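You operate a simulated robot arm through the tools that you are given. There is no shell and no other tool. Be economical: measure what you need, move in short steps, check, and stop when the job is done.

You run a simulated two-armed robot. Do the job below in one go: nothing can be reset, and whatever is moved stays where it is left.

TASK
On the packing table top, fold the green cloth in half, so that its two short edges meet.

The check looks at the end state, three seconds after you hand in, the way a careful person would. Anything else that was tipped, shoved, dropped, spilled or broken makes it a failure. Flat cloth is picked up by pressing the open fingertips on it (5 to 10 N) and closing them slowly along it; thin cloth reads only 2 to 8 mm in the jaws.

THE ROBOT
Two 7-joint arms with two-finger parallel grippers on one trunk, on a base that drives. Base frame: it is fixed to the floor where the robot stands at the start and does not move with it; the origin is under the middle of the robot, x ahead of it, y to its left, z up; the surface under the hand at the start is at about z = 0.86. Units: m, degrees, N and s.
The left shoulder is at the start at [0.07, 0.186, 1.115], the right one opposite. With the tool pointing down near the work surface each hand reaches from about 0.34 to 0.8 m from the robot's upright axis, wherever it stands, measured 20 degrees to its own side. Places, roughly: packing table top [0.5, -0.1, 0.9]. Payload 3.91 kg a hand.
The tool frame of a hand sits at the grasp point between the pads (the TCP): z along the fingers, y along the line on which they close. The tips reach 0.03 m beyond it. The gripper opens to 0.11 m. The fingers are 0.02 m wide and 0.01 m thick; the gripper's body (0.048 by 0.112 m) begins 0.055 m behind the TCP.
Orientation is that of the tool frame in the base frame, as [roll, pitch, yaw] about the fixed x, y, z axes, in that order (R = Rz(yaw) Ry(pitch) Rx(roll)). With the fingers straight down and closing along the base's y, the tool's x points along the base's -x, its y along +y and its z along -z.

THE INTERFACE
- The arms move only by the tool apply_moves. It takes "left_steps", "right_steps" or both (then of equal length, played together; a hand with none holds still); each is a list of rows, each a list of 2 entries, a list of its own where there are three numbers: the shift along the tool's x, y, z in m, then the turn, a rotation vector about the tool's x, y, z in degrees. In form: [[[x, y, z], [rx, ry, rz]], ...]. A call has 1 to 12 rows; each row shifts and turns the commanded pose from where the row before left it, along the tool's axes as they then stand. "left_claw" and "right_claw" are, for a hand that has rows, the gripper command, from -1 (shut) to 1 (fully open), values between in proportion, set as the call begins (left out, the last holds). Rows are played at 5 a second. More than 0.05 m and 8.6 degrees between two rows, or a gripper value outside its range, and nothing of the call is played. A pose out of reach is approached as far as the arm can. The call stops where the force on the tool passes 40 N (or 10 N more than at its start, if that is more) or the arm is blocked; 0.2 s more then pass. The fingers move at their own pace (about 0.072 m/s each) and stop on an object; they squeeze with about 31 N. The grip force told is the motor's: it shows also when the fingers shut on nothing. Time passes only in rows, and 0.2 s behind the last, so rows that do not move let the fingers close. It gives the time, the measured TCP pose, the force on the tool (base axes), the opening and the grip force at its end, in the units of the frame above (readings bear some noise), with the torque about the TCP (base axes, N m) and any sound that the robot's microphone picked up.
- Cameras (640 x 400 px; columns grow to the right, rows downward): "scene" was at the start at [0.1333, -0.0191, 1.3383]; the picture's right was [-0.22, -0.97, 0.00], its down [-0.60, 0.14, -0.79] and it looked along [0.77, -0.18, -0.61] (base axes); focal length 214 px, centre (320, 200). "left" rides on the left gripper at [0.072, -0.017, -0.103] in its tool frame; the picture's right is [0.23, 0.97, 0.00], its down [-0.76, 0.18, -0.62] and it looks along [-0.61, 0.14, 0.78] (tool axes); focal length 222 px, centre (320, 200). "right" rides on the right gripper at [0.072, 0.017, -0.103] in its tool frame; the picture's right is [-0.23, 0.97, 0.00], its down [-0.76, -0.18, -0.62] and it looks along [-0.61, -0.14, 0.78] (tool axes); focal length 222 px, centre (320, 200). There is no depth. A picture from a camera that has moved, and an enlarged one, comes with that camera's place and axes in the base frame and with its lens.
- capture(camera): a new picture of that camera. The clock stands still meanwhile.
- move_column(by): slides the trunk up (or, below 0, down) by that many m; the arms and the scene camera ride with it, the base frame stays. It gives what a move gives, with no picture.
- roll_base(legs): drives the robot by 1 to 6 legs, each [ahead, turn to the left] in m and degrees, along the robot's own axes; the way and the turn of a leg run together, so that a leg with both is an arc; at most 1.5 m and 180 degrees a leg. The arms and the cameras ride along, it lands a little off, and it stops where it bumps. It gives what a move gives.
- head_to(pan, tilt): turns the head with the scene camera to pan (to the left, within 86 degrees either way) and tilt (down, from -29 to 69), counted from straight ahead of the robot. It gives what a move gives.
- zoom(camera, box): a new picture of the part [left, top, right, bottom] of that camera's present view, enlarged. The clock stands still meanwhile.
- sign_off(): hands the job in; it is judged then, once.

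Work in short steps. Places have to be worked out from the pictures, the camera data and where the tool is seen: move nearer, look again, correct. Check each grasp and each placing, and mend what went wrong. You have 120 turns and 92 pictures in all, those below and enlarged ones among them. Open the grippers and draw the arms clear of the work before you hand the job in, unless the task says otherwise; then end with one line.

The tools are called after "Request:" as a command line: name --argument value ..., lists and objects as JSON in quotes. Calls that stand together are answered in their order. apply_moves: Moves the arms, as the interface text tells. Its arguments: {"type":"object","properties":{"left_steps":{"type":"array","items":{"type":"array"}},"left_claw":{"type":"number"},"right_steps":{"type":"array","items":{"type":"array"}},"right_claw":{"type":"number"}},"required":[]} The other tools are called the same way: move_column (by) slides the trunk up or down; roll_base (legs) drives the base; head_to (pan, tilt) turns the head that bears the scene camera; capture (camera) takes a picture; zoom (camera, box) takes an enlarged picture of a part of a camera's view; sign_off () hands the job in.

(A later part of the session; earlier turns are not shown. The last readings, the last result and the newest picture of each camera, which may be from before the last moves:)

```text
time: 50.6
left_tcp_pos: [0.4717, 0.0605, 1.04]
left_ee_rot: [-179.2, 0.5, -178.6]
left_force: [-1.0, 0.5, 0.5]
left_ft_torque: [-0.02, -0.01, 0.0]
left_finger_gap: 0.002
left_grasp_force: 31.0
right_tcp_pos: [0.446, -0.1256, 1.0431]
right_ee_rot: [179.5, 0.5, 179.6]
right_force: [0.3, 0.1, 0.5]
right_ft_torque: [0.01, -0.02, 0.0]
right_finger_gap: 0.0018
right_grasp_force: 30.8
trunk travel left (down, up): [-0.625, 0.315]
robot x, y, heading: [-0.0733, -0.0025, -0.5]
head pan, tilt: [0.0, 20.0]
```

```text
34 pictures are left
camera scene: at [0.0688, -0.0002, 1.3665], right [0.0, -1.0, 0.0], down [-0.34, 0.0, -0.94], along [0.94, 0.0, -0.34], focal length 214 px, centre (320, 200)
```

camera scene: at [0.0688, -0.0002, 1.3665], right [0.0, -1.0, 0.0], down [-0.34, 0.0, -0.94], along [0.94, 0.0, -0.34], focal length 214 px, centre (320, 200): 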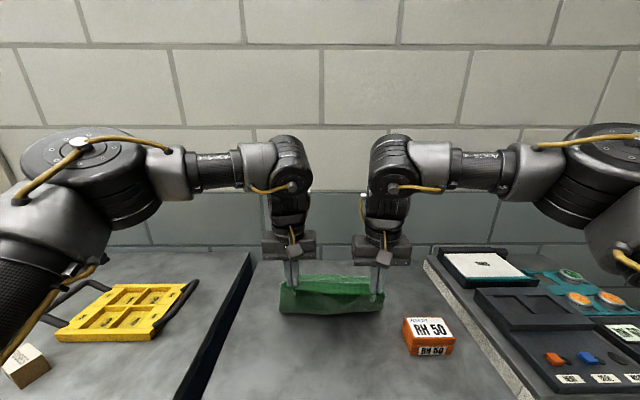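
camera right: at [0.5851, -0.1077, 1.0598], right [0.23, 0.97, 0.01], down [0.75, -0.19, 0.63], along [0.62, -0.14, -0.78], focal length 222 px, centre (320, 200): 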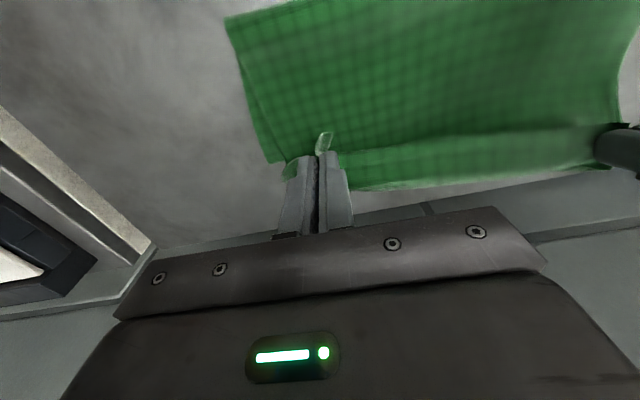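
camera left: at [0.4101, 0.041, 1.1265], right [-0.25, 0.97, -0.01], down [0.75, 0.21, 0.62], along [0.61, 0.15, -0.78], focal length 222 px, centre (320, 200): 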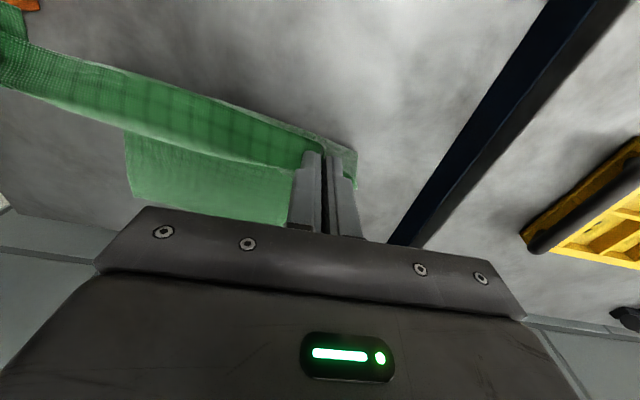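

Good, the bottom is back near 0.53. Now I carry the edge over on a low, slack path, to x ≈ 0.63 / 0.60 at about 4 cm height, and look where the fold front forms.

Request:
apply_moves --left_steps '[[[-0.027, 0, 0.025], [0, 0, 0]], [[-0.027, 0, 0.025], [0, 0, 0]], [[-0.03, 0, 0.02], [0, 0, 0]], [[-0.03, 0, 0.02], [0, 0, 0]], [[-0.022, 0, 0.01], [0, 0, 0]], [[-0.022, 0, 0.008], [0, 0, 0]], [[0, 0, 0], [0, 0, 0]]]' --right_steps '[[[-0.027, 0, 0.025], [0, 0, 0]], [[-0.027, 0, 0.025], [0, 0, 0]], [[-0.03, 0, 0.02], [0, 0, 0]], [[-0.03, 0, 0.02], [0, 0, 0]], [[-0.022, 0, 0.01], [0, 0, 0]], [[-0.022, 0, 0.01], [0, 0, 0]], [[0, 0, 0], [0, 0, 0]]]'

Request:
zoom --camera "scene" --box '[230, 220, 430, 345]'

Request:
capture --camera "right"

Request:
capture --camera "left"

```text
time: 52.2
left_tcp_pos: [0.6084, 0.0613, 0.9405]
left_ee_rot: [-179.4, 0.5, -178.5]
left_force: [-0.3, -1.7, -0.1]
left_ft_torque: [-0.01, 0.02, -0.03]
left_finger_gap: 0.0018
left_grasp_force: 30.7
left hand out of reach, approached as far as the arm can: row 6
right_tcp_pos: [0.6063, -0.1261, 0.9321]
right_ee_rot: [179.5, 0.7, 179.7]
right_force: [0.1, -0.3, -0.1]
right_ft_torque: [0.05, 0.02, 0.0]
right_finger_gap: 0.002
right_grasp_force: 30.8
trunk travel left (down, up): [-0.625, 0.315]
robot x, y, heading: [-0.0732, -0.0049, -0.2]
head pan, tilt: [0.0, 20.0]
```

```text
3.20 times, centred on (330, 282) of scene
camera zoom: at [0.0683, -0.0022, 1.3666], right [0.0, -1.0, 0.0], down [-0.34, 0.0, -0.94], along [0.94, 0.0, -0.34], focal length 686 px, centre (288, -64)
```

zoom: 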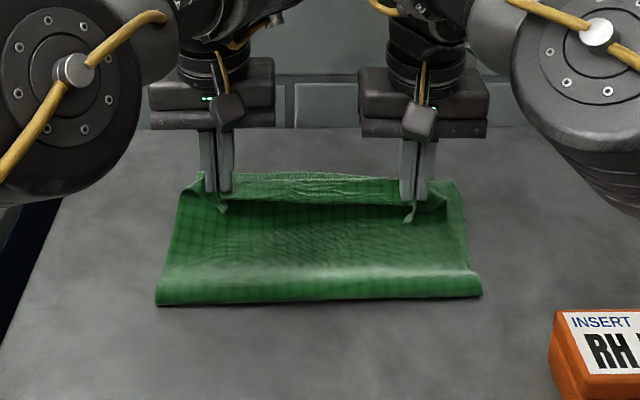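

```text
32 pictures are left
camera right: at [0.5327, -0.1083, 1.035], right [0.23, 0.97, 0.01], down [0.75, -0.19, 0.63], along [0.61, -0.14, -0.78], focal length 222 px, centre (320, 200)
```

right: 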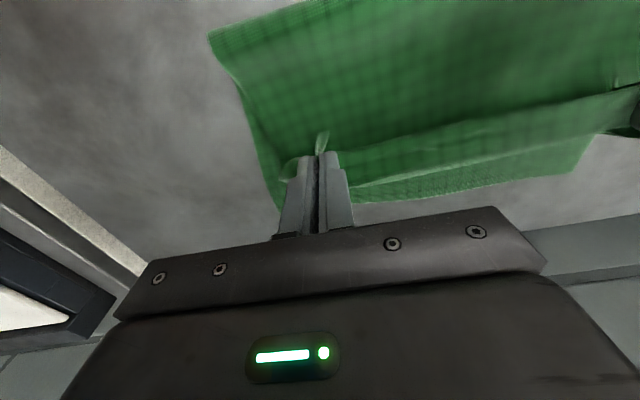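

```text
31 pictures are left
camera left: at [0.5348, 0.0437, 1.0449], right [-0.25, 0.97, -0.01], down [0.75, 0.2, 0.63], along [0.61, 0.15, -0.78], focal length 222 px, centre (320, 200)
```

left: 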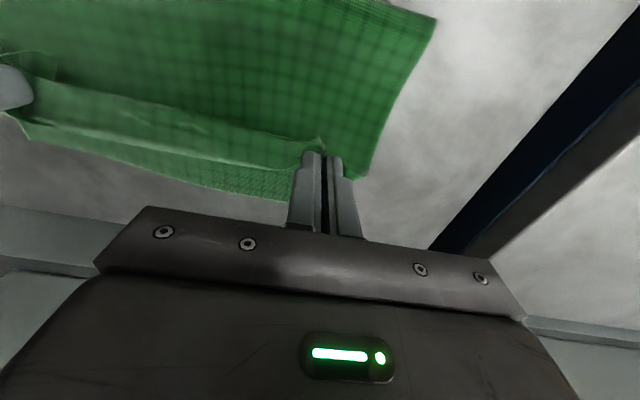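

Now the fold front is at x ≈ 0.525 and the lower far edge runs from (0.70, 0.10) to (0.675, -0.185), so the fold is close to the middle; the right side is 2 cm too far forward. I move the right hand back 2 cm and lower both to about 1.5 cm above the cloth.

Request:
apply_moves --left_steps '[[[0, 0, 0.01], [0, 0, 0]], [[0, 0, 0.01], [0, 0, 0]], [[0, 0, 0.006], [0, 0, 0]], [[0, 0, 0], [0, 0, 0]]]' --right_steps '[[[0.011, -0.001, 0.005], [0, 0, 0]], [[0.011, -0.001, 0.008], [0, 0, 0]], [[0, 0, 0.006], [0, 0, 0]], [[0, 0, 0], [0, 0, 0]]]'

Request:
zoom --camera "scene" --box '[230, 220, 430, 345]'

```text
time: 53.2
left_tcp_pos: [0.609, 0.0623, 0.9155]
left_ee_rot: [-179.3, 0.5, -178.6]
left_force: [-0.7, -2.0, -0.4]
left_ft_torque: [-0.06, 0.0, -0.01]
left_finger_gap: 0.0021
left_grasp_force: 30.7
right_tcp_pos: [0.585, -0.1277, 0.914]
right_ee_rot: [179.5, 0.7, 179.6]
right_force: [1.4, 2.1, 0.4]
right_ft_torque: [0.1, 0.03, 0.03]
right_finger_gap: 0.002
right_grasp_force: 31.0
trunk travel left (down, up): [-0.625, 0.315]
robot x, y, heading: [-0.0736, 0.002, -0.2]
head pan, tilt: [0.0, 20.0]
```

```text
3.20 times, centred on (330, 282) of scene
camera zoom: at [0.0684, -0.0007, 1.3666], right [0.0, -1.0, 0.0], down [-0.34, 0.0, -0.94], along [0.94, 0.0, -0.34], focal length 686 px, centre (288, -64)
```

zoom: 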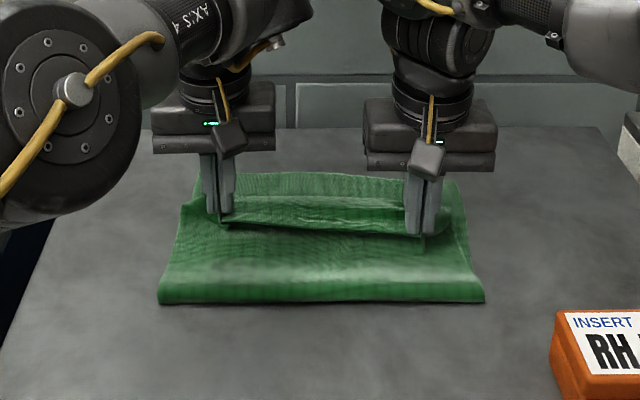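

The lower layer shows beyond the bend, as intended. I release by opening to 4 cm, wait, and rise straight up.

Request:
apply_moves --left_steps '[[[0, 0, 0], [0, 0, 0]], [[0, 0, 0], [0, 0, 0]], [[0, 0, -0.015], [0, 0, 0]], [[0, 0, -0.03], [0, 0, 0]], [[0, 0, -0.03], [0, 0, 0]], [[0, 0, 0], [0, 0, 0]]]' --right_steps '[[[0, 0, 0], [0, 0, 0]], [[0, 0, 0], [0, 0, 0]], [[0, 0, -0.015], [0, 0, 0]], [[0, 0, -0.03], [0, 0, 0]], [[0, 0, -0.03], [0, 0, 0]], [[0, 0, 0], [0, 0, 0]]]' --left_claw -0.3 --right_claw -0.3

Request:
zoom --camera "scene" --box '[230, 220, 430, 345]'

Request:
capture --camera "right"

Request:
capture --camera "left"

```text
time: 54.6
left_tcp_pos: [0.6014, 0.0615, 0.9889]
left_ee_rot: [-179.3, 0.4, -178.6]
left_force: [-0.3, 0.1, -0.4]
left_ft_torque: [-0.04, 0.0, -0.01]
left_finger_gap: 0.0385
left_grasp_force: 0.0
left hand out of reach, approached as far as the arm can: row 5
right_tcp_pos: [0.5858, -0.1275, 0.9885]
right_ee_rot: [179.5, 0.5, 179.5]
right_force: [0.3, -0.3, 0.0]
right_ft_torque: [-0.03, 0.02, 0.03]
right_finger_gap: 0.0386
right_grasp_force: 0.0
trunk travel left (down, up): [-0.625, 0.315]
robot x, y, heading: [-0.0708, -0.0023, -0.0]
head pan, tilt: [0.0, 20.0]
```

```text
3.20 times, centred on (330, 282) of scene
camera zoom: at [0.0702, -0.0005, 1.3663], right [0.0, -1.0, 0.0], down [-0.34, 0.0, -0.94], along [0.94, 0.0, -0.34], focal length 686 px, centre (288, -64)
```

zoom: 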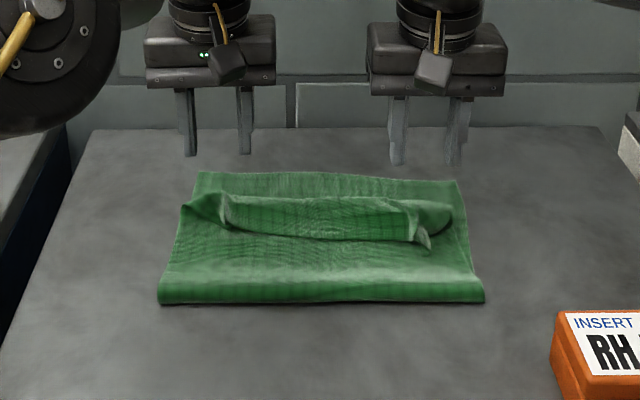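

```text
28 pictures are left
camera right: at [0.5123, -0.1099, 1.0919], right [0.23, 0.97, 0.01], down [0.76, -0.19, 0.63], along [0.61, -0.14, -0.78], focal length 222 px, centre (320, 200)
```

right: 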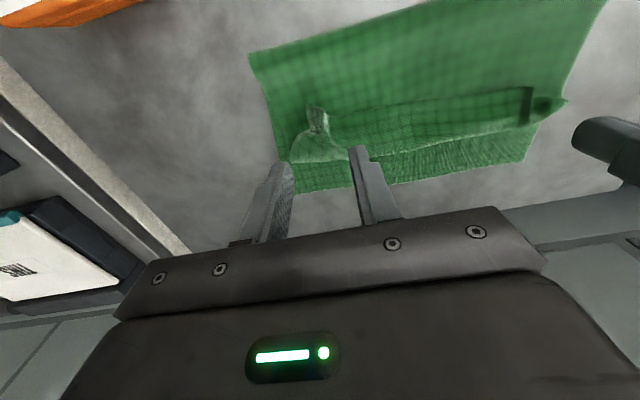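

```text
27 pictures are left
camera left: at [0.5272, 0.0439, 1.0924], right [-0.25, 0.97, -0.01], down [0.75, 0.2, 0.63], along [0.61, 0.15, -0.78], focal length 222 px, centre (320, 200)
```

left: 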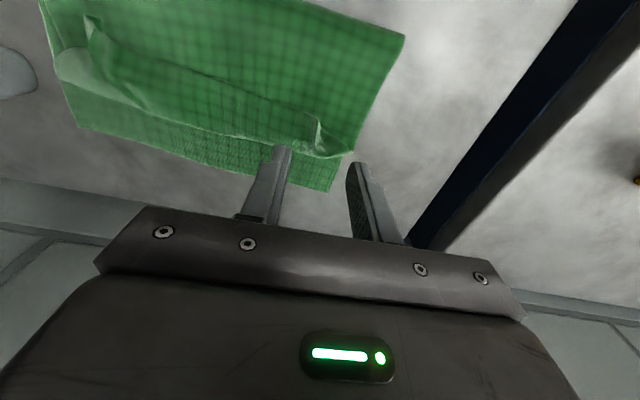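

The fold is in the right place, but the freed edge is curled back as a 4–5 cm flap: edge at about x = 0.58–0.60, bend at 0.63, with the lower far edge at 0.675–0.69. I'll turn the flap over like a page: drive back to the start stand and place the open fingers just in front of the flap's edge, ready to push it over.

Request:
roll_base --legs '[[0.065, 0]]'

Request:
apply_moves --left_steps '[[[0.025, -0.007, 0], [0, 0, 0]], [[0.025, -0.007, 0], [0, 0, 0]], [[0.025, -0.007, 0], [0, 0, 0]], [[0.02, -0.0055, 0], [0, 0, 0]], [[0, 0, 0.02], [0, 0, 0]], [[0, 0, 0.02], [0, 0, 0]], [[0, 0, 0], [0, 0, 0]]]' --right_steps '[[[0.025, 0.011, 0], [0, 0, 0]], [[0.025, 0.011, 0], [0, 0, 0]], [[0.025, 0.011, 0], [0, 0, 0]], [[0.02, 0.0095, 0], [0, 0, 0]], [[0, 0, 0.02], [0, 0, 0]], [[0, 0, 0.02], [0, 0, 0]], [[0, 0, 0], [0, 0, 0]]]' --left_claw 0.05 --right_claw 0.05

Request:
capture --camera "right"

Request:
zoom --camera "scene" --box '[230, 220, 430, 345]'

```text
time: 55.6
left_tcp_pos: [0.6586, 0.0591, 0.9981]
left_ee_rot: [-179.3, 1.1, -178.7]
left_force: [-0.5, 0.7, 0.4]
left_ft_torque: [0.0, 0.02, 0.01]
left_finger_gap: 0.0383
left_grasp_force: 0.1
right_tcp_pos: [0.6433, -0.1278, 0.9988]
right_ee_rot: [179.4, 1.3, 179.7]
right_force: [-0.9, -1.1, -0.6]
right_ft_torque: [0.09, -0.01, 0.04]
right_finger_gap: 0.0386
right_grasp_force: 0.0
trunk travel left (down, up): [-0.625, 0.315]
robot x, y, heading: [-0.0084, -0.0029, -0.3]
head pan, tilt: [0.0, 20.0]
```

```text
time: 57.2
left_tcp_pos: [0.5663, 0.0307, 0.9575]
left_ee_rot: [-179.3, 1.1, -178.7]
left_force: [0.2, -0.6, -0.3]
left_ft_torque: [0.02, -0.02, 0.03]
left_finger_gap: 0.0578
left_grasp_force: 0.2
right_tcp_pos: [0.5487, -0.0845, 0.9587]
right_ee_rot: [179.4, 1.3, 179.7]
right_force: [-0.1, 0.9, 0.1]
right_ft_torque: [-0.02, -0.04, 0.01]
right_finger_gap: 0.0578
right_grasp_force: 0.0
trunk travel left (down, up): [-0.625, 0.315]
robot x, y, heading: [-0.0058, 0.0021, 0.1]
head pan, tilt: [0.0, 20.0]
```

```text
26 pictures are left
camera right: at [0.4742, -0.0665, 1.0599], right [0.23, 0.97, 0.02], down [0.75, -0.19, 0.64], along [0.62, -0.14, -0.77], focal length 222 px, centre (320, 200)
```

right: 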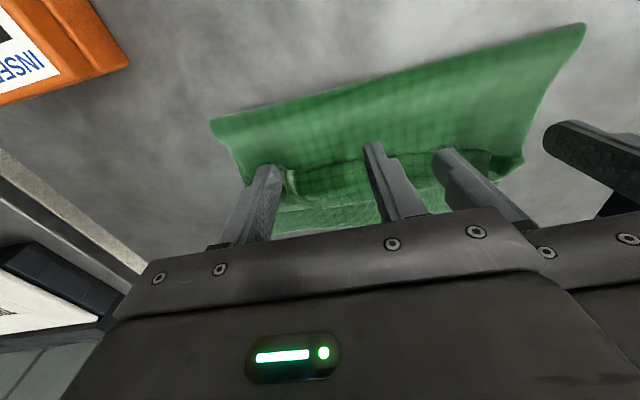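

```text
3.20 times, centred on (330, 282) of scene
camera zoom: at [0.133, -0.0002, 1.3667], right [0.0, -1.0, 0.0], down [-0.34, 0.0, -0.94], along [0.94, 0.0, -0.34], focal length 686 px, centre (288, -64)
```

zoom: 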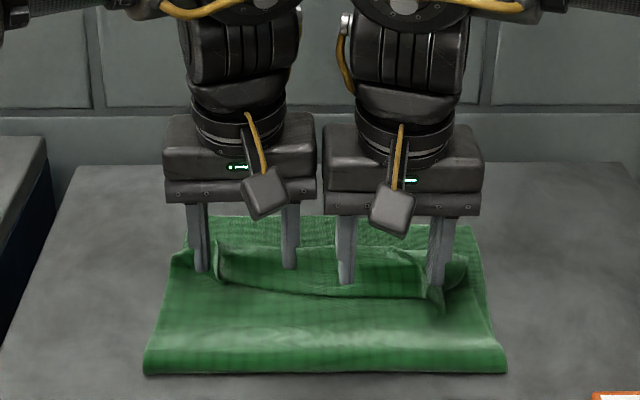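

The two hands are almost touching, so I spread them 8 mm each, move back slightly to be clear in front of the flap edge (x ≈ 0.575–0.585), and go down until the tips are about 1.3 cm above the table.

Request:
apply_moves --left_steps '[[[0.006, 0.008, 0], [0, 0, 0]], [[0, 0, 0.02], [0, 0, 0]], [[0, 0, 0.02], [0, 0, 0]], [[0, 0, 0.012], [0, 0, 0]], [[0, 0, 0], [0, 0, 0]]]' --right_steps '[[[0.004, -0.008, 0], [0, 0, 0]], [[0, 0, 0.02], [0, 0, 0]], [[0, 0, 0.02], [0, 0, 0]], [[0, 0, 0.013], [0, 0, 0]], [[0, 0, 0], [0, 0, 0]]]'

Request:
zoom --camera "scene" --box '[250, 260, 410, 360]'

Request:
capture --camera "right"

```text
time: 58.4
left_tcp_pos: [0.5618, 0.0362, 0.9044]
left_ee_rot: [-179.4, 0.9, -178.6]
left_force: [-0.2, -0.4, 0.0]
left_ft_torque: [0.01, -0.02, -0.03]
left_finger_gap: 0.0577
left_grasp_force: 0.1
right_tcp_pos: [0.5473, -0.0913, 0.9037]
right_ee_rot: [179.4, 1.3, 179.7]
right_force: [0.0, -0.8, -0.5]
right_ft_torque: [0.02, -0.02, 0.0]
right_finger_gap: 0.058
right_grasp_force: 0.1
trunk travel left (down, up): [-0.625, 0.315]
robot x, y, heading: [-0.0097, -0.0028, -0.1]
head pan, tilt: [0.0, 20.0]
```

```text
4.00 times, centred on (330, 310) of scene
camera zoom: at [0.1341, -0.0005, 1.3666], right [0.0, -1.0, 0.0], down [-0.34, 0.0, -0.94], along [0.94, 0.0, -0.34], focal length 858 px, centre (280, -240)
```

zoom: 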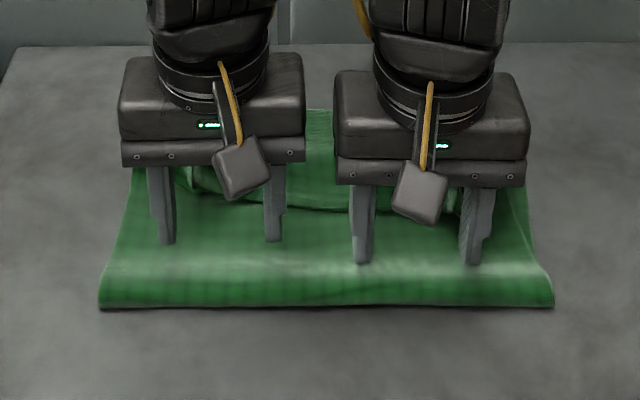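

```text
23 pictures are left
camera right: at [0.4727, -0.0741, 1.0049], right [0.23, 0.97, 0.02], down [0.75, -0.19, 0.64], along [0.62, -0.14, -0.77], focal length 222 px, centre (320, 200)
```

right: 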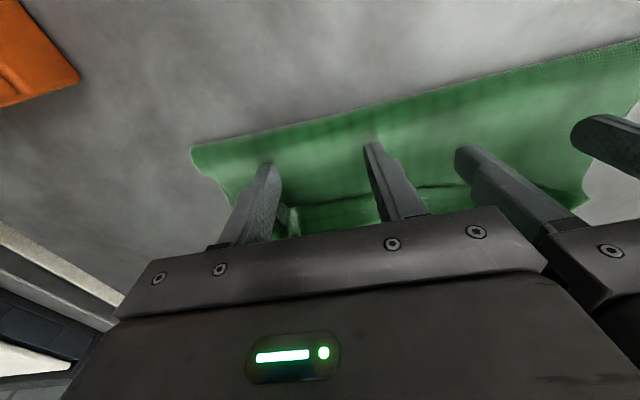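

All four fingertips are down in front of the flap with no contact force. I push forward 5 cm in small steps, rising slightly at the end, to lift the flap's edge over.

Request:
apply_moves --left_steps '[[[-0.008, 0, 0.003], [0, 0, 0]], [[-0.01, 0, 0], [0, 0, 0]], [[-0.01, 0, 0], [0, 0, 0]], [[-0.01, 0, -0.002], [0, 0, 0]], [[-0.01, 0, -0.003], [0, 0, 0]], [[0, 0, 0], [0, 0, 0]]]' --right_steps '[[[-0.008, 0, 0.002], [0, 0, 0]], [[-0.01, 0, 0], [0, 0, 0]], [[-0.01, 0, 0], [0, 0, 0]], [[-0.01, 0, -0.002], [0, 0, 0]], [[-0.01, 0, -0.003], [0, 0, 0]], [[0, 0, 0], [0, 0, 0]]]'

Request:
zoom --camera "scene" --box '[250, 250, 410, 350]'

Request:
capture --camera "right"

```text
time: 59.8
left_tcp_pos: [0.61, 0.04, 0.9069]
left_ee_rot: [-179.4, 1.0, -178.7]
left_force: [0.7, -0.1, -1.8]
left_ft_torque: [-0.03, 0.0, 0.0]
left_finger_gap: 0.058
left_grasp_force: 0.1
right_tcp_pos: [0.5968, -0.0921, 0.9066]
right_ee_rot: [179.4, 1.2, 179.7]
right_force: [0.2, 0.7, 0.1]
right_ft_torque: [-0.02, 0.02, -0.03]
right_finger_gap: 0.0578
right_grasp_force: 0.0
trunk travel left (down, up): [-0.625, 0.315]
robot x, y, heading: [-0.0081, -0.0003, -0.2]
head pan, tilt: [0.0, 20.0]
```

```text
4.00 times, centred on (330, 300) of scene
camera zoom: at [0.1341, -0.0004, 1.3666], right [0.0, -1.0, 0.0], down [-0.34, 0.0, -0.94], along [0.94, 0.0, -0.34], focal length 858 px, centre (280, -200)
```

zoom: 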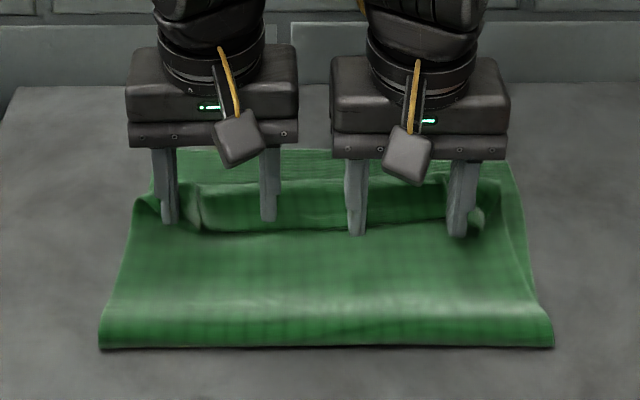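

```text
21 pictures are left
camera right: at [0.5212, -0.0746, 1.0094], right [0.23, 0.97, 0.01], down [0.75, -0.19, 0.64], along [0.62, -0.14, -0.77], focal length 222 px, centre (320, 200)
```

right: 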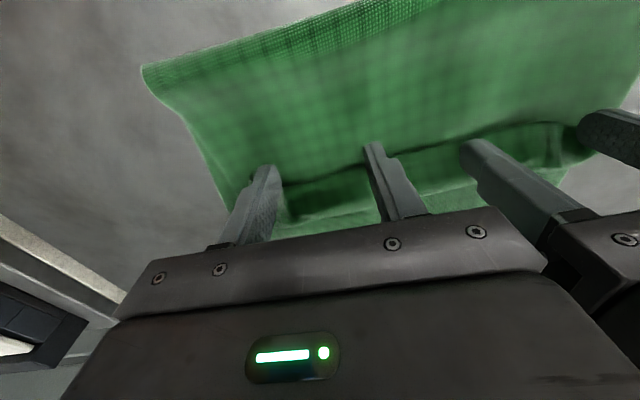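

The flap is being pushed up before the fingers. I go on another 5 cm, rising 1.5 cm, past the bend line.

Request:
apply_moves --left_steps '[[[-0.01, 0, -0.002], [0, 0, 0]], [[-0.01, 0, -0.003], [0, 0, 0]], [[-0.01, 0, -0.003], [0, 0, 0]], [[-0.01, 0, -0.003], [0, 0, 0]], [[-0.01, 0, -0.003], [0, 0, 0]], [[0, 0, 0], [0, 0, 0]]]' --right_steps '[[[-0.01, 0, -0.002], [0, 0, 0]], [[-0.01, 0, -0.003], [0, 0, 0]], [[-0.01, 0, -0.003], [0, 0, 0]], [[-0.01, 0, -0.003], [0, 0, 0]], [[-0.01, 0, -0.003], [0, 0, 0]], [[0, 0, 0], [0, 0, 0]]]'

Request:
zoom --camera "scene" --box '[250, 250, 410, 350]'

```text
time: 61.4
left_tcp_pos: [0.6775, 0.0679, 0.9443]
left_ee_rot: [-178.2, 3.3, -175.1]
left_force: [-0.5, -0.4, -0.1]
left_ft_torque: [-0.01, 0.01, 0.04]
left_finger_gap: 0.0575
left_grasp_force: 0.0
right_tcp_pos: [0.641, -0.0977, 0.9072]
right_ee_rot: [-179.9, -0.1, 179.5]
right_force: [-0.5, 0.2, 1.2]
right_ft_torque: [-0.05, -0.02, 0.02]
right_finger_gap: 0.0575
right_grasp_force: 0.1
trunk travel left (down, up): [-0.625, 0.315]
robot x, y, heading: [-0.0077, -0.0018, -0.2]
head pan, tilt: [0.0, 20.0]
stopped in row 6 (left hand): the arm was blocked; the commanded pose is now the measured one
```

```text
4.00 times, centred on (330, 300) of scene
camera zoom: at [0.1343, -0.0004, 1.3666], right [0.0, -1.0, 0.0], down [-0.34, 0.0, -0.94], along [0.94, 0.0, -0.34], focal length 858 px, centre (280, -200)
```

zoom: 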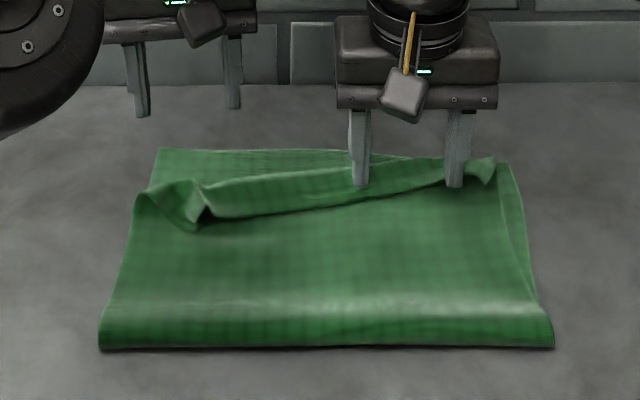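

The right side of the flap is nearly over. The left arm reconfigured itself and rose away without touching anything visible. I lift the left hand a bit clear and continue the push with the right hand alone.

Request:
apply_moves --left_steps '[[[0, 0.01, -0.02], [0, 0, 0]], [[0, 0.01, -0.02], [0, 0, 0]], [[0, 0, 0], [0, 0, 0]], [[0, 0, 0], [0, 0, 0]], [[0, 0, 0], [0, 0, 0]]]' --right_steps '[[[-0.01, 0, 0], [0, 0, 0]], [[-0.01, 0, 0], [0, 0, 0]], [[-0.01, 0, 0.0], [0, 0, 0]], [[-0.01, 0, 0.003], [0, 0, 0]], [[0, 0, 0], [0, 0, 0]]]'

Request:
zoom --camera "scene" --box '[250, 250, 410, 350]'

```text
time: 62.6
left_tcp_pos: [0.676, 0.0866, 0.9831]
left_ee_rot: [-178.2, 3.1, -175.2]
left_force: [-0.7, -0.2, -0.1]
left_ft_torque: [0.01, 0.02, 0.0]
left_finger_gap: 0.0578
left_grasp_force: 0.0
right_tcp_pos: [0.6816, -0.0977, 0.905]
right_ee_rot: [-180.0, -0.1, 179.5]
right_force: [-0.4, -0.4, -0.1]
right_ft_torque: [0.03, -0.02, 0.01]
right_finger_gap: 0.0577
right_grasp_force: 0.2
trunk travel left (down, up): [-0.625, 0.315]
robot x, y, heading: [-0.0107, -0.002, -0.2]
head pan, tilt: [0.0, 20.0]
```

```text
4.00 times, centred on (330, 300) of scene
camera zoom: at [0.1341, -0.0002, 1.3666], right [0.0, -1.0, 0.0], down [-0.34, 0.0, -0.94], along [0.94, 0.0, -0.34], focal length 858 px, centre (280, -200)
```

zoom: 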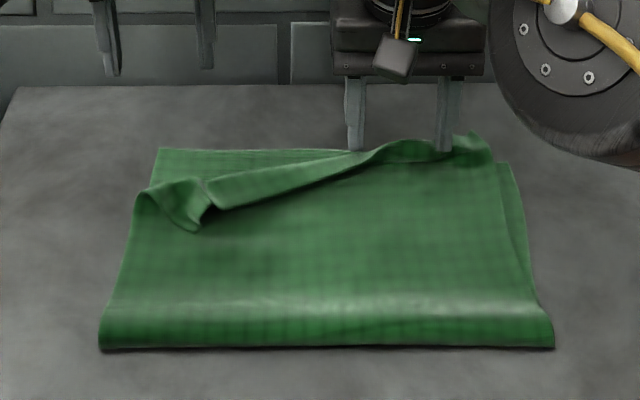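

It works: the right part has unrolled to the far edge. I push 1.5 cm more there, then lift the right hand away.

Request:
apply_moves --right_steps '[[[-0.008, 0, 0.002], [0, 0, 0]], [[-0.008, 0, 0.002], [0, 0, 0]], [[0, 0, 0], [0, 0, 0]], [[0, 0, -0.02], [0, 0, 0]], [[0, 0, -0.03], [0, 0, 0]], [[0.02, 0, -0.04], [0, 0, 0]], [[0, 0, 0], [0, 0, 0]]]'

Request:
zoom --camera "scene" --box '[250, 250, 410, 350]'

```text
time: 64.2
left_tcp_pos: [0.6751, 0.0871, 0.9825]
left_ee_rot: [-178.1, 3.0, -175.1]
left_force: [0.5, -0.6, -0.8]
left_ft_torque: [-0.02, 0.0, -0.02]
left_finger_gap: 0.0577
left_grasp_force: 0.1
right_tcp_pos: [0.6554, -0.095, 0.9928]
right_ee_rot: [-179.9, -0.3, 179.5]
right_force: [-0.8, 0.4, 0.4]
right_ft_torque: [-0.01, -0.02, 0.02]
right_finger_gap: 0.0578
right_grasp_force: 0.1
right hand out of reach, approached as far as the arm can: row 1, 2, 5
trunk travel left (down, up): [-0.625, 0.315]
robot x, y, heading: [-0.0077, 0.0005, -0.3]
head pan, tilt: [0.0, 20.0]
```

```text
4.00 times, centred on (330, 300) of scene
camera zoom: at [0.1354, -0.0002, 1.3664], right [0.0, -1.0, 0.0], down [-0.34, 0.0, -0.94], along [0.94, 0.0, -0.34], focal length 858 px, centre (280, -200)
```

zoom: 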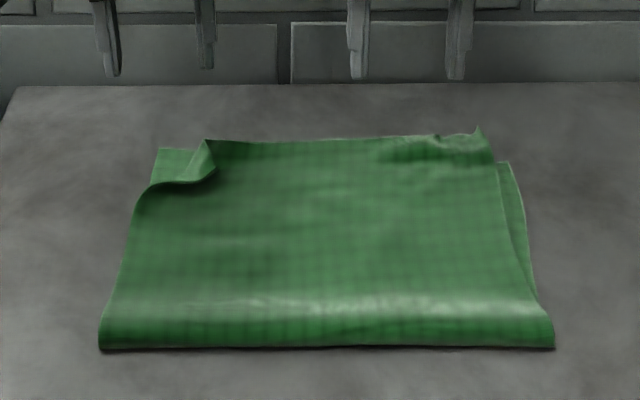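

Very good: the flap has sprung over across nearly its whole width, with only the left corner still curled in. The upper edge lies at (0.694, 0.057) to (0.702, -0.164) over a lower edge at (0.692, 0.097) to (0.679, -0.182). Next I close the left hand, tilt it slightly and place it inside the curled left corner.

Request:
apply_moves --left_steps '[[[0, 0, 0], [0, -7, 0]], [[0, 0, 0], [0, 0, 5]], [[0.025, -0.021, -0.0045], [0, 0, 0]], [[0.0243, -0.021, -0.0045], [0, 0, 0]], [[0.0045, 0, 0.0255], [0, 0, 0]], [[0.0045, 0, 0.025], [0, 0, 0]], [[0, 0, 0], [0, 0, 0]]]' --left_claw -1

Request:
zoom --camera "scene" --box '[250, 250, 410, 350]'

```text
time: 65.8
left_tcp_pos: [0.6228, 0.0457, 0.9314]
left_ee_rot: [-179.0, 10.3, 179.9]
left_force: [0.0, 0.5, -0.3]
left_ft_torque: [0.03, 0.01, 0.02]
left_finger_gap: 0.0
left_grasp_force: 31.2
right_tcp_pos: [0.6546, -0.0962, 0.9927]
right_ee_rot: [180.0, -0.1, 179.5]
right_force: [0.0, -0.2, 0.6]
right_ft_torque: [0.01, -0.05, 0.0]
right_finger_gap: 0.0576
right_grasp_force: 0.1
trunk travel left (down, up): [-0.625, 0.315]
robot x, y, heading: [-0.0077, -0.0025, -0.4]
head pan, tilt: [0.0, 20.0]
```

```text
4.00 times, centred on (330, 300) of scene
camera zoom: at [0.1337, -0.0008, 1.3666], right [0.0, -1.0, 0.0], down [-0.34, 0.0, -0.94], along [0.94, 0.0, -0.34], focal length 858 px, centre (280, -200)
```

zoom: 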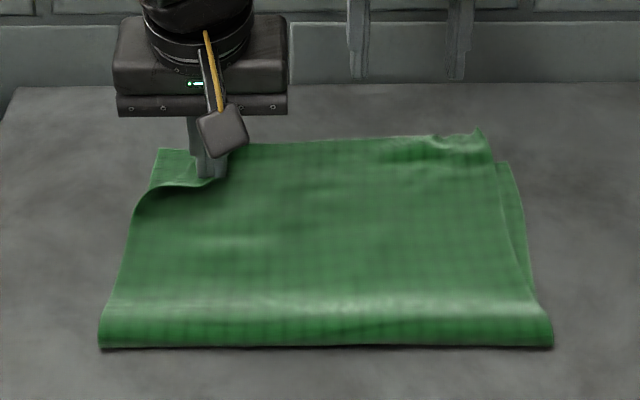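

The closed tip will come down just inside the curl. I lower it 2.4 cm and push outward, forward and to the left, in small steps.

Request:
apply_moves --left_steps '[[[0.0042, 0, 0.024], [0, 0, 0]], [[-0.01, 0.005, 0.002], [0, 0, 0]], [[-0.01, 0.006, 0.002], [0, 0, 0]], [[-0.01, 0.007, 0.001], [0, 0, 0]], [[-0.01, 0.008, 0.001], [0, 0, 0]], [[-0.01, 0.008, 0.001], [0, 0, 0]], [[-0.01, 0.006, 0.001], [0, 0, 0]], [[0, 0, 0], [0, 0, 0]]]'

Request:
zoom --camera "scene" --box '[250, 250, 410, 350]'

```text
time: 67.6
left_tcp_pos: [0.6847, 0.0851, 0.911]
left_ee_rot: [-179.1, 10.2, 180.0]
left_force: [0.1, 0.3, 0.1]
left_ft_torque: [0.0, 0.0, -0.04]
left_finger_gap: 0.0
left_grasp_force: 31.0
right_tcp_pos: [0.655, -0.095, 0.9932]
right_ee_rot: [-179.9, -0.2, 179.5]
right_force: [0.5, 0.1, 0.7]
right_ft_torque: [0.01, 0.01, 0.0]
right_finger_gap: 0.0576
right_grasp_force: 0.0
trunk travel left (down, up): [-0.625, 0.315]
robot x, y, heading: [-0.0077, -0.002, -0.1]
head pan, tilt: [0.0, 20.0]
```

```text
4.00 times, centred on (330, 300) of scene
camera zoom: at [0.1341, -0.0002, 1.3666], right [0.0, -1.0, 0.0], down [-0.34, 0.0, -0.94], along [0.94, 0.0, -0.34], focal length 858 px, centre (280, -200)
```

zoom: 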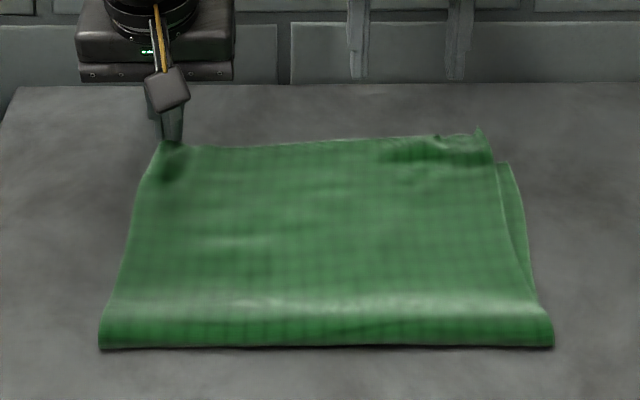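

The left corner is open and meets the lower one. I lift the left hand away and look at the result from above with both wrist cameras.

Request:
apply_moves --left_steps '[[[0, 0, -0.02], [0, 0, 0]], [[0, 0, -0.03], [0, 0, 0]], [[0.02, 0.02, -0.04], [0, 0, 0]], [[0.03, 0.03, -0.02], [0, 0, 0]], [[0, 0, 0], [0, 0, 0]]]' --right_steps '[[[0.03, -0.01, -0.01], [0, 0, 0]], [[0.03, -0.01, -0.01], [0, 0, 0]], [[0.03, -0.01, -0.01], [0, 0, 0]], [[0.03, -0.005, -0.01], [0, 0, 0]], [[0, 0, 0], [0, 0, 0]]]'

Request:
capture --camera "right"

Request:
zoom --camera "scene" --box '[260, 255, 400, 343]'

```text
time: 68.8
left_tcp_pos: [0.6182, 0.1378, 1.0065]
left_ee_rot: [-179.1, 10.1, 179.9]
left_force: [-0.2, -1.2, -1.2]
left_ft_torque: [0.03, 0.02, -0.01]
left_finger_gap: 0.0003
left_grasp_force: 31.8
right_tcp_pos: [0.5348, -0.1299, 1.033]
right_ee_rot: [-180.0, -0.2, 179.4]
right_force: [-0.5, -0.9, 0.4]
right_ft_torque: [0.0, 0.02, -0.01]
right_finger_gap: 0.0577
right_grasp_force: 0.0
trunk travel left (down, up): [-0.625, 0.315]
robot x, y, heading: [-0.0115, -0.0025, -0.1]
head pan, tilt: [0.0, 20.0]
```

```text
15 pictures are left
camera right: at [0.463, -0.1111, 1.1368], right [0.24, 0.97, 0.0], down [0.76, -0.18, 0.62], along [0.6, -0.15, -0.78], focal length 222 px, centre (320, 200)
```

right: 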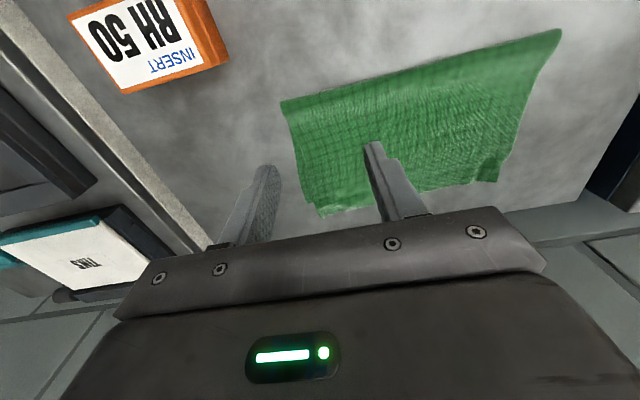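

```text
4.55 times, centred on (330, 299) of scene
camera zoom: at [0.1361, -0.0015, 1.3663], right [0.0, -1.0, 0.0], down [-0.34, 0.0, -0.94], along [0.94, 0.0, -0.34], focal length 975 px, centre (274, -250)
```

zoom: 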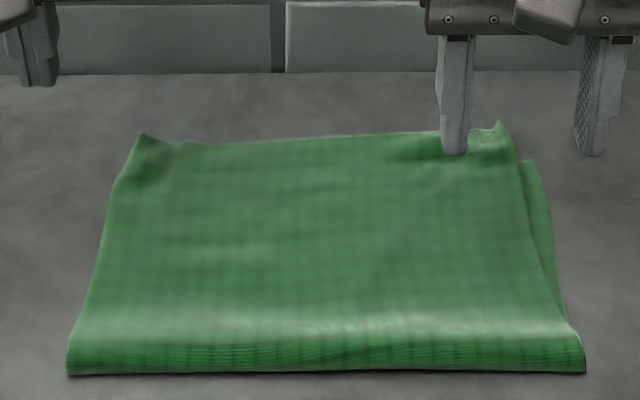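

The fold is nearly right. The upper layer overshoots the lower far edge by about 0.8 cm at left but 2.5 cm at right (also 1.5 cm sideways), while the right fold front should sit about 1 cm nearer me. I'll press the right fingertips lightly on the upper layer near the fold at right and draw it back toward me; first I lower them onto it.

Request:
apply_moves --right_steps '[[[-0.02, 0.005, 0.02], [0, 0, 0]], [[-0.02, 0.005, 0.035], [0, 0, 0]], [[0, 0, 0.035], [0, 0, 0]], [[0, 0, 0.03], [0, 0, 0]], [[0, 0, 0.008], [0, 0, 0]], [[0, 0, 0.003], [0, 0, 0]], [[0, 0, 0], [0, 0, 0]]]'

```text
time: 70.4
left_tcp_pos: [0.6161, 0.1382, 1.0075]
left_ee_rot: [-179.0, 10.2, 179.9]
left_force: [-0.4, 1.1, 0.7]
left_ft_torque: [0.02, 0.0, -0.02]
left_finger_gap: 0.0
left_grasp_force: 31.2
right_tcp_pos: [0.5747, -0.1207, 0.9022]
right_ee_rot: [-179.9, 0.0, 179.5]
right_force: [-0.5, 0.2, -0.1]
right_ft_torque: [0.02, 0.01, -0.03]
right_finger_gap: 0.0577
right_grasp_force: 0.0
trunk travel left (down, up): [-0.625, 0.315]
robot x, y, heading: [-0.0109, -0.0036, -0.3]
head pan, tilt: [0.0, 20.0]
```

No contact yet at tip height 0.872; I go down in 2 mm steps.

Request:
apply_moves --right_steps '[[[0, 0, 0.002], [0, 0, 0]], [[0, 0, 0.002], [0, 0, 0]], [[0, 0, 0.002], [0, 0, 0]], [[0, 0, 0], [0, 0, 0]]]'

```text
time: 71.4
left_tcp_pos: [0.6158, 0.1376, 1.0083]
left_ee_rot: [-179.0, 10.2, 179.8]
left_force: [-0.4, -0.1, -0.4]
left_ft_torque: [-0.02, -0.01, 0.0]
left_finger_gap: 0.0
left_grasp_force: 31.3
right_tcp_pos: [0.5747, -0.1201, 0.8968]
right_ee_rot: [-179.9, -0.2, 179.4]
right_force: [-0.1, 0.0, -0.4]
right_ft_torque: [-0.01, 0.0, 0.02]
right_finger_gap: 0.0579
right_grasp_force: 0.1
trunk travel left (down, up): [-0.625, 0.315]
robot x, y, heading: [-0.0061, -0.0033, -0.3]
head pan, tilt: [0.0, 20.0]
```

Request:
apply_moves --right_steps '[[[0, 0, 0.0015], [0, 0, 0]], [[0, 0, 0.0015], [0, 0, 0]], [[0, 0, 0], [0, 0, 0]]]'

```text
time: 72.2
left_tcp_pos: [0.6153, 0.1381, 1.0068]
left_ee_rot: [-179.0, 10.1, 179.9]
left_force: [0.4, 0.0, 0.6]
left_ft_torque: [0.02, 0.0, 0.02]
left_finger_gap: 0.0
left_grasp_force: 31.0
right_tcp_pos: [0.575, -0.12, 0.8939]
right_ee_rot: [-179.9, -0.1, 179.5]
right_force: [1.1, -0.4, 0.0]
right_ft_torque: [-0.01, 0.01, 0.01]
right_finger_gap: 0.0579
right_grasp_force: 0.1
trunk travel left (down, up): [-0.625, 0.315]
robot x, y, heading: [-0.0101, -0.0027, -0.0]
head pan, tilt: [0.0, 20.0]
```

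Still no force at TCP 0.894; the single-layer contact was at 0.892, so I go 1 mm more and, if it presses, draw back in small steps.

Request:
apply_moves --right_steps '[[[0, 0, 0.001], [0, 0, 0]], [[0, 0, 0.0005], [0, 0, 0]], [[0, 0, 0], [0, 0, 0]]]'

```text
time: 73.0
left_tcp_pos: [0.6152, 0.1382, 1.0085]
left_ee_rot: [-179.0, 10.2, 179.8]
left_force: [0.0, -0.5, -0.3]
left_ft_torque: [-0.03, 0.0, -0.02]
left_finger_gap: 0.0
left_grasp_force: 31.1
right_tcp_pos: [0.5757, -0.1208, 0.8929]
right_ee_rot: [-179.9, 0.0, 179.5]
right_force: [-0.3, -0.4, 1.5]
right_ft_torque: [-0.04, 0.01, 0.04]
right_finger_gap: 0.0576
right_grasp_force: 0.1
trunk travel left (down, up): [-0.625, 0.315]
robot x, y, heading: [-0.0062, -0.0019, -0.1]
head pan, tilt: [0.0, 20.0]
```

Light contact (1.5 N). I add 0.3 mm and draw 2 cm toward me and 0.8 cm to the right.

Request:
apply_moves --right_steps '[[[0, 0, 0.0003], [0, 0, 0]], [[0.005, -0.002, 0], [0, 0, 0]], [[0.005, -0.002, 0], [0, 0, 0]], [[0.005, -0.002, 0], [0, 0, 0]], [[0.005, -0.002, 0], [0, 0, 0]], [[0, 0, 0], [0, 0, 0]]]'

Request:
zoom --camera "scene" --box '[260, 255, 400, 343]'

```text
time: 74.4
left_tcp_pos: [0.6171, 0.1375, 1.0089]
left_ee_rot: [-179.0, 10.2, 179.9]
left_force: [0.5, -0.4, 0.6]
left_ft_torque: [0.0, -0.02, 0.0]
left_finger_gap: 0.0002
left_grasp_force: 31.3
right_tcp_pos: [0.5558, -0.1276, 0.8922]
right_ee_rot: [-180.0, -0.1, 179.6]
right_force: [0.0, -0.4, 0.3]
right_ft_torque: [0.0, 0.0, 0.01]
right_finger_gap: 0.0578
right_grasp_force: 0.1
trunk travel left (down, up): [-0.625, 0.315]
robot x, y, heading: [-0.0072, -0.0004, -0.3]
head pan, tilt: [0.0, 20.0]
```

```text
4.55 times, centred on (330, 299) of scene
camera zoom: at [0.1342, -0.0002, 1.3665], right [0.0, -1.0, 0.0], down [-0.34, 0.0, -0.94], along [0.94, 0.0, -0.34], focal length 975 px, centre (274, -250)
```

zoom: 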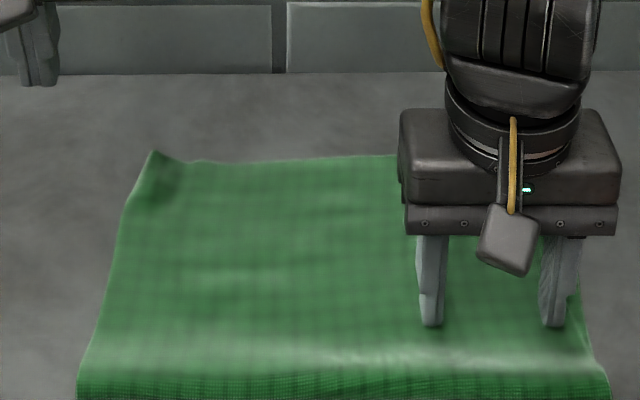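

The sheet moved with the fingers. I lift the right hand back out of view to see what moved.

Request:
apply_moves --right_steps '[[[0, 0, -0.02], [0, 0, 0]], [[0, 0, -0.04], [0, 0, 0]], [[0, -0.03, -0.04], [0, 0, 0]], [[0, -0.04, -0.02], [0, 0, 0]], [[0, -0.04, 0], [0, 0, 0]], [[0, 0, 0], [0, 0, 0]]]'

Request:
zoom --camera "scene" --box '[260, 260, 410, 354]'

```text
time: 75.8
left_tcp_pos: [0.6157, 0.139, 1.0077]
left_ee_rot: [-179.1, 10.3, 179.9]
left_force: [-0.4, 0.5, 1.0]
left_ft_torque: [-0.01, -0.03, 0.04]
left_finger_gap: 0.0
left_grasp_force: 31.6
right_tcp_pos: [0.5561, -0.2386, 1.0138]
right_ee_rot: [-179.9, -0.1, 179.5]
right_force: [-0.4, -0.1, 0.8]
right_ft_torque: [-0.02, -0.02, 0.0]
right_finger_gap: 0.0577
right_grasp_force: 0.0
trunk travel left (down, up): [-0.625, 0.315]
robot x, y, heading: [-0.0064, -0.0003, -0.5]
head pan, tilt: [0.0, 20.0]
```

```text
4.26 times, centred on (335, 307) of scene
camera zoom: at [0.1342, 0.0007, 1.3666], right [0.0, -1.0, 0.0], down [-0.34, 0.0, -0.94], along [0.94, 0.0, -0.34], focal length 913 px, centre (256, -255)
```

zoom: 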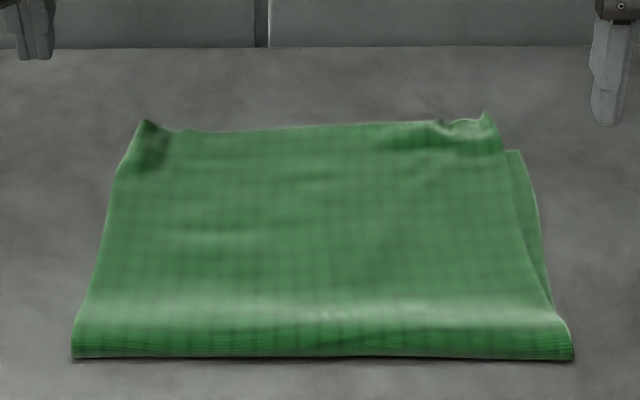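

Upper and lower layers slid together, so the right overshoot of about 2 cm remains. Better: pinch just the upper skin on top of the soft fold loop at right and pull it toward me, so the top layer slides over the lower one. I bring the right hand there with a 3 cm opening.

Request:
apply_moves --right_steps '[[[0.009, 0.037, 0], [0, 0, 0]], [[0.009, 0.036, 0], [0, 0, 0]], [[0.01, 0.036, 0], [0, 0, 0]], [[0, 0, 0.04], [0, 0, 0]], [[0, 0, 0.04], [0, 0, 0]], [[0, 0, 0.01], [0, 0, 0]], [[0, 0, 0.01], [0, 0, 0]], [[0, 0, 0.01], [0, 0, 0]], [[0, 0, 0.005], [0, 0, 0]], [[0, 0, 0], [0, 0, 0]]]' --right_claw -0.45

Request:
zoom --camera "scene" --box '[260, 260, 410, 354]'

```text
time: 78.0
left_tcp_pos: [0.6158, 0.1366, 1.0079]
left_ee_rot: [-179.0, 10.2, 179.9]
left_force: [0.6, -1.4, -0.1]
left_ft_torque: [0.02, 0.0, -0.01]
left_finger_gap: 0.0
left_grasp_force: 30.8
right_tcp_pos: [0.5258, -0.1291, 0.8993]
right_ee_rot: [-179.8, -0.1, 179.6]
right_force: [0.3, 0.2, -0.3]
right_ft_torque: [0.01, 0.01, 0.03]
right_finger_gap: 0.0301
right_grasp_force: 0.0
trunk travel left (down, up): [-0.625, 0.315]
robot x, y, heading: [-0.0096, -0.0007, -0.3]
head pan, tilt: [0.0, 20.0]
```

```text
4.26 times, centred on (335, 307) of scene
camera zoom: at [0.1342, -0.0005, 1.3666], right [0.0, -1.0, 0.0], down [-0.34, 0.0, -0.94], along [0.94, 0.0, -0.34], focal length 913 px, centre (256, -255)
```

zoom: 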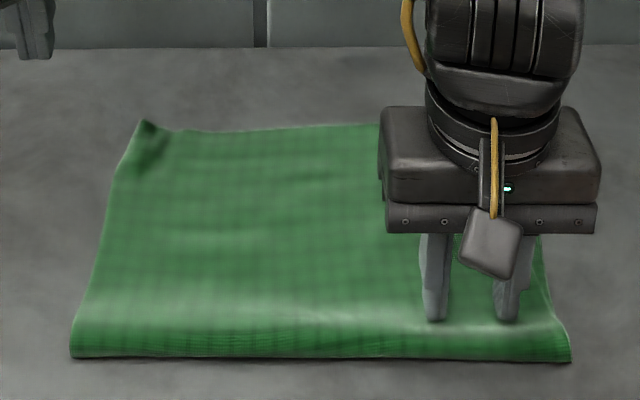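

The tips sit on the loop with practically no force. I lower 3 mm and close to pinch, reading the gap.

Request:
apply_moves --right_steps '[[[0, 0, 0.002], [0, 0, 0]], [[0, 0, 0.002], [0, 0, 0]], [[0, 0, 0], [0, 0, 0]]]'

Request:
apply_moves --right_steps '[[[0, 0, 0], [0, 0, 0]], [[0, 0, 0], [0, 0, 0]], [[0, 0, 0], [0, 0, 0]]]' --right_claw -1

```text
time: 78.8
left_tcp_pos: [0.6168, 0.1378, 1.008]
left_ee_rot: [-179.0, 10.2, 179.9]
left_force: [0.0, -0.1, 0.3]
left_ft_torque: [-0.01, -0.04, 0.04]
left_finger_gap: 0.0
left_grasp_force: 31.2
right_tcp_pos: [0.5274, -0.1291, 0.8928]
right_ee_rot: [-179.9, -0.1, 179.5]
right_force: [0.1, 0.2, 0.2]
right_ft_torque: [0.01, 0.0, 0.0]
right_finger_gap: 0.0301
right_grasp_force: 0.1
trunk travel left (down, up): [-0.625, 0.315]
robot x, y, heading: [-0.0132, -0.0019, -0.2]
head pan, tilt: [0.0, 20.0]
```

```text
time: 79.6
left_tcp_pos: [0.6165, 0.1369, 1.0083]
left_ee_rot: [-179.0, 10.2, 179.9]
left_force: [0.2, 0.1, 0.6]
left_ft_torque: [0.02, -0.01, -0.01]
left_finger_gap: 0.0
left_grasp_force: 30.9
right_tcp_pos: [0.5276, -0.1297, 0.8935]
right_ee_rot: [-179.9, -0.2, 179.5]
right_force: [-0.2, 0.5, 0.0]
right_ft_torque: [0.0, 0.01, 0.0]
right_finger_gap: 0.0002
right_grasp_force: 30.9
trunk travel left (down, up): [-0.625, 0.315]
robot x, y, heading: [-0.0078, -0.0028, -0.4]
head pan, tilt: [0.0, 20.0]
```

Nothing was caught. I reopen, press about 1.5 mm deeper and try closing in two stages.

Request:
apply_moves --right_steps '[[[0, 0, -0.004], [0, 0, 0]], [[0, 0, 0], [0, 0, 0]], [[0, 0, 0.004], [0, 0, 0]], [[0, 0, 0.0012], [0, 0, 0]], [[0, 0, 0], [0, 0, 0]]]' --right_claw -0.45

```text
time: 80.8
left_tcp_pos: [0.6156, 0.1376, 1.0086]
left_ee_rot: [-179.0, 10.2, 180.0]
left_force: [-0.2, -0.6, 0.7]
left_ft_torque: [0.01, 0.01, 0.01]
left_finger_gap: 0.0
left_grasp_force: 30.9
right_tcp_pos: [0.5283, -0.1305, 0.8925]
right_ee_rot: [-180.0, -0.1, 179.5]
right_force: [0.8, 1.3, 0.9]
right_ft_torque: [0.02, 0.0, -0.02]
right_finger_gap: 0.0303
right_grasp_force: 0.1
trunk travel left (down, up): [-0.625, 0.315]
robot x, y, heading: [-0.0093, 0.0005, -0.1]
head pan, tilt: [0.0, 20.0]
```

Request:
apply_moves --right_steps '[[[0, 0, 0.0008], [0, 0, 0]], [[0, 0, 0], [0, 0, 0]]]' --right_claw -0.55

Request:
apply_moves --right_steps '[[[0, 0, 0], [0, 0, 0]], [[0, 0, 0], [0, 0, 0]]]' --right_claw -0.75

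Request:
apply_moves --right_steps '[[[0, 0, 0], [0, 0, 0]], [[0, 0, 0], [0, 0, 0]], [[0, 0, 0], [0, 0, 0]]]' --right_claw -1

```text
time: 81.4
left_tcp_pos: [0.6169, 0.1378, 1.0076]
left_ee_rot: [-179.1, 10.3, 180.0]
left_force: [0.1, -0.5, 0.0]
left_ft_torque: [0.0, 0.04, 0.01]
left_finger_gap: 0.0
left_grasp_force: 31.1
right_tcp_pos: [0.5271, -0.1295, 0.8909]
right_ee_rot: [-180.0, 0.0, 179.5]
right_force: [1.2, -1.2, 7.7]
right_ft_torque: [-0.03, 0.0, -0.01]
right_finger_gap: 0.0246
right_grasp_force: 0.1
trunk travel left (down, up): [-0.625, 0.315]
robot x, y, heading: [-0.0093, -0.0001, -0.2]
head pan, tilt: [0.0, 20.0]
```

```text
time: 82.0
left_tcp_pos: [0.6171, 0.1381, 1.0082]
left_ee_rot: [-179.0, 10.3, 179.8]
left_force: [-0.7, 0.2, -0.1]
left_ft_torque: [0.01, -0.02, -0.03]
left_finger_gap: 0.0001
left_grasp_force: 31.0
right_tcp_pos: [0.527, -0.1294, 0.8927]
right_ee_rot: [-179.9, 0.0, 179.5]
right_force: [-0.4, 0.1, 9.8]
right_ft_torque: [0.01, -0.03, 0.02]
right_finger_gap: 0.013
right_grasp_force: 0.0
trunk travel left (down, up): [-0.625, 0.315]
robot x, y, heading: [-0.0067, -0.0005, -0.3]
head pan, tilt: [0.0, 20.0]
```

```text
time: 82.8
left_tcp_pos: [0.6152, 0.138, 1.0092]
left_ee_rot: [-179.0, 10.3, 180.0]
left_force: [-0.3, 0.3, -0.6]
left_ft_torque: [-0.01, 0.02, 0.01]
left_finger_gap: 0.0
left_grasp_force: 30.8
right_tcp_pos: [0.5262, -0.1301, 0.8924]
right_ee_rot: [-179.9, -0.1, 179.6]
right_force: [0.4, 0.6, 13.2]
right_ft_torque: [0.04, 0.02, 0.0]
right_finger_gap: 0.0032
right_grasp_force: 31.3
trunk travel left (down, up): [-0.625, 0.315]
robot x, y, heading: [-0.0086, -0.0012, -0.1]
head pan, tilt: [0.0, 20.0]
```

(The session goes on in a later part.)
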